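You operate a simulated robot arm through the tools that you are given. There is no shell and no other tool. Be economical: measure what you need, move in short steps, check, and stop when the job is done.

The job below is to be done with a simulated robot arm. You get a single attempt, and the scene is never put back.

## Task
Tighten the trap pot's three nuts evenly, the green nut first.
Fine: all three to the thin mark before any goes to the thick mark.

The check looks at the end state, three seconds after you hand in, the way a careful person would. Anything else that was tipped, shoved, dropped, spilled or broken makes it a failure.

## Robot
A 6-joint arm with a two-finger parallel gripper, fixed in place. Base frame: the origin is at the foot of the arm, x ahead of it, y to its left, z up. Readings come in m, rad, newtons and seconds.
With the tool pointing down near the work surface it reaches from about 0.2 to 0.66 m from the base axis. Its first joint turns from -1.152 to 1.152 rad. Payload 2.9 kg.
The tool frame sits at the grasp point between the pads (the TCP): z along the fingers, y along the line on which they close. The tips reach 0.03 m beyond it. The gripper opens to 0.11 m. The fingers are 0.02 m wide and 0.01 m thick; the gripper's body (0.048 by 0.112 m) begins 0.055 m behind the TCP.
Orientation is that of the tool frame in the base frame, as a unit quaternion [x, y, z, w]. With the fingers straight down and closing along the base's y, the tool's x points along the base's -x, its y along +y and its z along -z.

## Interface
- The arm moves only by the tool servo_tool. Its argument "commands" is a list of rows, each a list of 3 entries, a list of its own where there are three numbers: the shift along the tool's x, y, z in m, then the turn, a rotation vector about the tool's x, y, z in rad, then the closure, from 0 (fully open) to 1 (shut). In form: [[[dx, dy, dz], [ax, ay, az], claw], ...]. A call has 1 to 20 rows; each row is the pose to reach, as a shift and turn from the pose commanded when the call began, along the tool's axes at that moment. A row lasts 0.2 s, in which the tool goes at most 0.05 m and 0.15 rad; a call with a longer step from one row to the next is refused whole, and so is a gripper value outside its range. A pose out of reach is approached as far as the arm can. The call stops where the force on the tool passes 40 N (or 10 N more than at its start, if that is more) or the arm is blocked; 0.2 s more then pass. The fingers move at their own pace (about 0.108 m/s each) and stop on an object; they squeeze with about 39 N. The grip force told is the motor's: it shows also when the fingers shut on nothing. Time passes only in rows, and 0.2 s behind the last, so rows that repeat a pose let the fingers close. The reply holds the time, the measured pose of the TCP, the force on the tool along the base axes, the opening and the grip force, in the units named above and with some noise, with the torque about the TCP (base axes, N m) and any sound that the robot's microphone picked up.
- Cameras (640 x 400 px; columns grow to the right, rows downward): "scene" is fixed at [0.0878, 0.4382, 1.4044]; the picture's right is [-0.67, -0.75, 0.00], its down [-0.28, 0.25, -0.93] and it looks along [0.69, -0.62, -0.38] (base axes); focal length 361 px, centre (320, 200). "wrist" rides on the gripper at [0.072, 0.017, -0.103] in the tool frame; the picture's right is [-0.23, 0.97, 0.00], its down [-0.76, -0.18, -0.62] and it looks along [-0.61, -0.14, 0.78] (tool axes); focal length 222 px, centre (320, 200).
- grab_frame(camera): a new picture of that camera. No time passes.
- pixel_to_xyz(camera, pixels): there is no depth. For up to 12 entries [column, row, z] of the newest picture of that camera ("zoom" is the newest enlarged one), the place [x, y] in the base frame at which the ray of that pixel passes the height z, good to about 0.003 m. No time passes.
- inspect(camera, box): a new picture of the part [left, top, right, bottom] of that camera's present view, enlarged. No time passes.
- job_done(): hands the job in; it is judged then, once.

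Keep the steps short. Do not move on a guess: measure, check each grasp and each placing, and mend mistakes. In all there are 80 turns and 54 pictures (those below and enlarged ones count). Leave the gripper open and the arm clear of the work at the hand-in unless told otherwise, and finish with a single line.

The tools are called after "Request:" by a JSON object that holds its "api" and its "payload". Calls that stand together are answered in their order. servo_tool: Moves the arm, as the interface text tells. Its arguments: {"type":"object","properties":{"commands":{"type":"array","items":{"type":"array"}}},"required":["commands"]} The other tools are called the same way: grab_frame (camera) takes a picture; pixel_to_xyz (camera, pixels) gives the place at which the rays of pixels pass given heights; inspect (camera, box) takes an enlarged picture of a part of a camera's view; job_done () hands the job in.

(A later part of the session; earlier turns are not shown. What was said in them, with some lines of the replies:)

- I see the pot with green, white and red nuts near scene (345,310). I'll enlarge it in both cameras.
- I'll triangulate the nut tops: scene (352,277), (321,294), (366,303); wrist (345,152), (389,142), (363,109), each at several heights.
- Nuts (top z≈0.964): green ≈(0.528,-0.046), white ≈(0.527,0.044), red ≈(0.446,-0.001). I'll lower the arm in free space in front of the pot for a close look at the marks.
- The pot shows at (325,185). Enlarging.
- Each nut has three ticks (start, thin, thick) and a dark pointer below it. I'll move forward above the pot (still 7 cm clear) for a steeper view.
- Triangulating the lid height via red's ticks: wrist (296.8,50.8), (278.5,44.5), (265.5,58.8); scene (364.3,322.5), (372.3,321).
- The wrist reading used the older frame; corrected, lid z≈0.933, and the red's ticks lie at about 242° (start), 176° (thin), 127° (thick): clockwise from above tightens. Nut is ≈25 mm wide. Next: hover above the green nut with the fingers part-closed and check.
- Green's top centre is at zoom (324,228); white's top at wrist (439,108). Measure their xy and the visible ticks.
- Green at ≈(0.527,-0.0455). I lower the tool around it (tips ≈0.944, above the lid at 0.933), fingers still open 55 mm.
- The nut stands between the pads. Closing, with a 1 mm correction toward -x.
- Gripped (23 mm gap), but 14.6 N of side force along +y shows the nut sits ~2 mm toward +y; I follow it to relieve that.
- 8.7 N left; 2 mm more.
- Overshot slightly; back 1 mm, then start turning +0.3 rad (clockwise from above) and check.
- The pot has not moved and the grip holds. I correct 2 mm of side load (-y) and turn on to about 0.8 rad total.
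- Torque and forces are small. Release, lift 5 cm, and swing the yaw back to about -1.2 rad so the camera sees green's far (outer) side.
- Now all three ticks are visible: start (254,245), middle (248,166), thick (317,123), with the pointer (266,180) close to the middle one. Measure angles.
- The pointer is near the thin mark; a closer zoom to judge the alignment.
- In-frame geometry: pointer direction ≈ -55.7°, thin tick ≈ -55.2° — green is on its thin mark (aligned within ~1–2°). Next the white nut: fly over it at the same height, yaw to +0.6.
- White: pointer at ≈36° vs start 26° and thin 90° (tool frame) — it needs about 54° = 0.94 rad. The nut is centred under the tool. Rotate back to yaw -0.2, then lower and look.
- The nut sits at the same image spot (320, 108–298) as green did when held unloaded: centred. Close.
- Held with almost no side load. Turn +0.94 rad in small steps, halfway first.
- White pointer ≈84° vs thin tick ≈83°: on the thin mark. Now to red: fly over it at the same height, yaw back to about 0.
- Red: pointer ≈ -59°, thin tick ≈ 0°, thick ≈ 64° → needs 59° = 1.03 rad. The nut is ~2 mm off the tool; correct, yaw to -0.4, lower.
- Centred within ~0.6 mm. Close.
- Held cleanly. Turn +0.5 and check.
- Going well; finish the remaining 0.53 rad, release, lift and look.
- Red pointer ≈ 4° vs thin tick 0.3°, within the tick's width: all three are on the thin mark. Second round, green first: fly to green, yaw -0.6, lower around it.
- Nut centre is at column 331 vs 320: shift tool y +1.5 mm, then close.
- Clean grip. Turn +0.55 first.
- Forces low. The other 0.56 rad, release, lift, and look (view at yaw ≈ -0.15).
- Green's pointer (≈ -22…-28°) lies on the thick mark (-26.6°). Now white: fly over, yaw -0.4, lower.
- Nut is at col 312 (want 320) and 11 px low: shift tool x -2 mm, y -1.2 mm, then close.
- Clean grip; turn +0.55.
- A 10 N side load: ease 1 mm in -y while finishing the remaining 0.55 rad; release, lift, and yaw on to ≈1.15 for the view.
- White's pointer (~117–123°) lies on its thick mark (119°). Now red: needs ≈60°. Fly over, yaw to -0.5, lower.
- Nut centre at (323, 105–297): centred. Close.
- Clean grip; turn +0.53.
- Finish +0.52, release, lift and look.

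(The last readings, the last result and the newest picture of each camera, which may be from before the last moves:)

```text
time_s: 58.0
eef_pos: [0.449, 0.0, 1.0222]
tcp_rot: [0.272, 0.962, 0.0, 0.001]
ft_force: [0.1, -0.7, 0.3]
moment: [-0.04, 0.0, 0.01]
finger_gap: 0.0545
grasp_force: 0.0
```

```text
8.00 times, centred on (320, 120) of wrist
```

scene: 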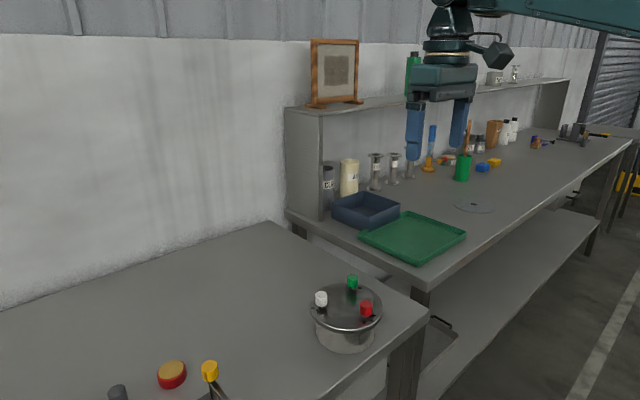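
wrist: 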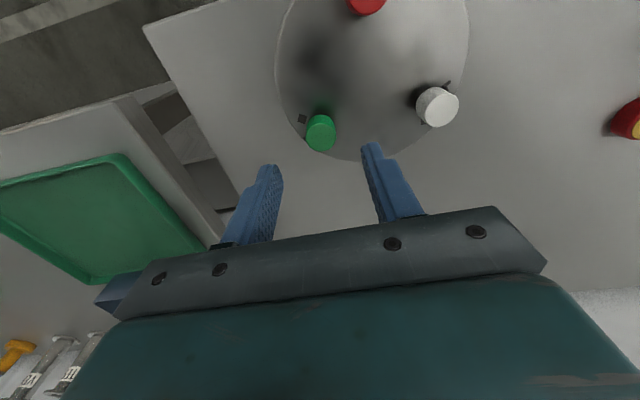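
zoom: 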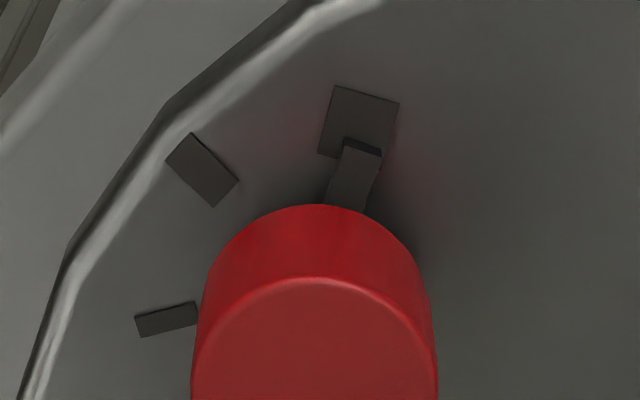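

Red's pointer lies on its thick square. Lift clear, open, and check the whole scene.

Request:
{"api": "servo_tool", "payload": {"commands": [[[0, 0, -0.04], [0, 0, 0], 0.5], [[0, 0, -0.08], [0, 0, -0.1], 0.3], [[0, 0, -0.12], [0, 0, -0.25], 0], [[0, 0, -0.16], [0, 0, -0.4], 0], [[0, 0, -0.2], [0, 0, -0.55], 0], [[0.03, 0, -0.23], [0, 0, -0.55], 0], [[0.05, 0, -0.25], [0, 0, -0.55], 0], [[0.05, 0, -0.25], [0, 0, -0.55], 0]]}}

Request:
{"api": "grab_frame", "payload": {"camera": "scene"}}

Request:
{"api": "inspect", "payload": {"camera": "scene", "box": [290, 260, 400, 360]}}

Request:
{"api": "grab_frame", "payload": {"camera": "wrist"}}

```text
time_s: 59.8
eef_pos: [0.4044, 0.0273, 1.2726]
tcp_rot: [0.0, 1.0, 0.0, 0.0]
ft_force: [0.0, 0.5, -0.7]
moment: [-0.02, 0.03, -0.01]
finger_gap: 0.11
grasp_force: 0.1
```

```text
23 pictures are left
```

scene: 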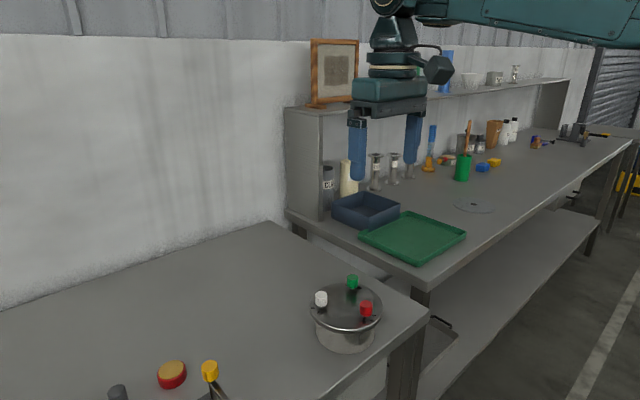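

```text
4.00 times, centred on (345, 310) of scene
```

zoom: 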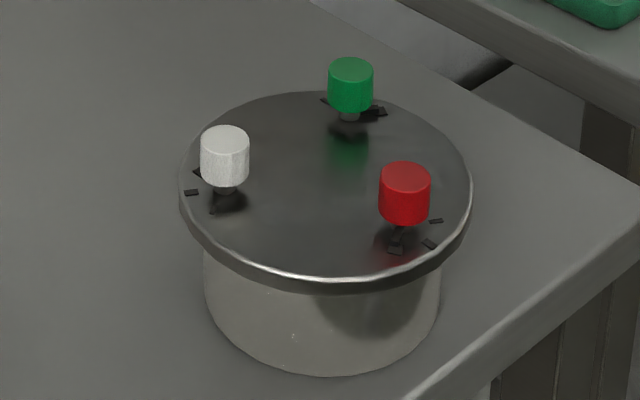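

```text
21 pictures are left
```

wrist: 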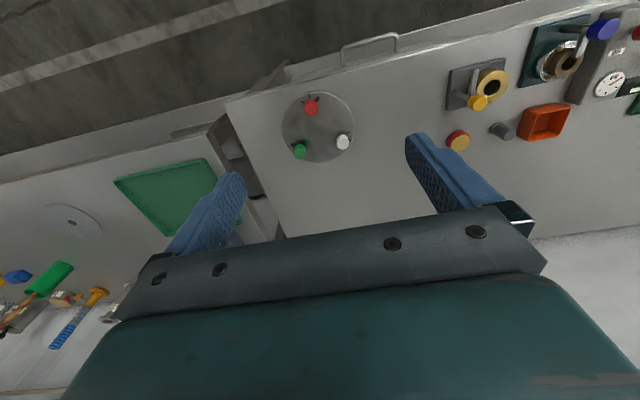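

The pot has not moved, the rest of the scene is unchanged, all three pointers are on the thick marks, and the arm is clear with the gripper open. Handing in.

Request:
{"api": "job_done", "payload": {}}

```text
The job is handed in.
```

I tightened the pot's three nuts in two even rounds, first all to the thin mark and then all to the thick mark, taking green first each time; all three pointers ended on their thick marks, the pot did not move, and the job is handed in.
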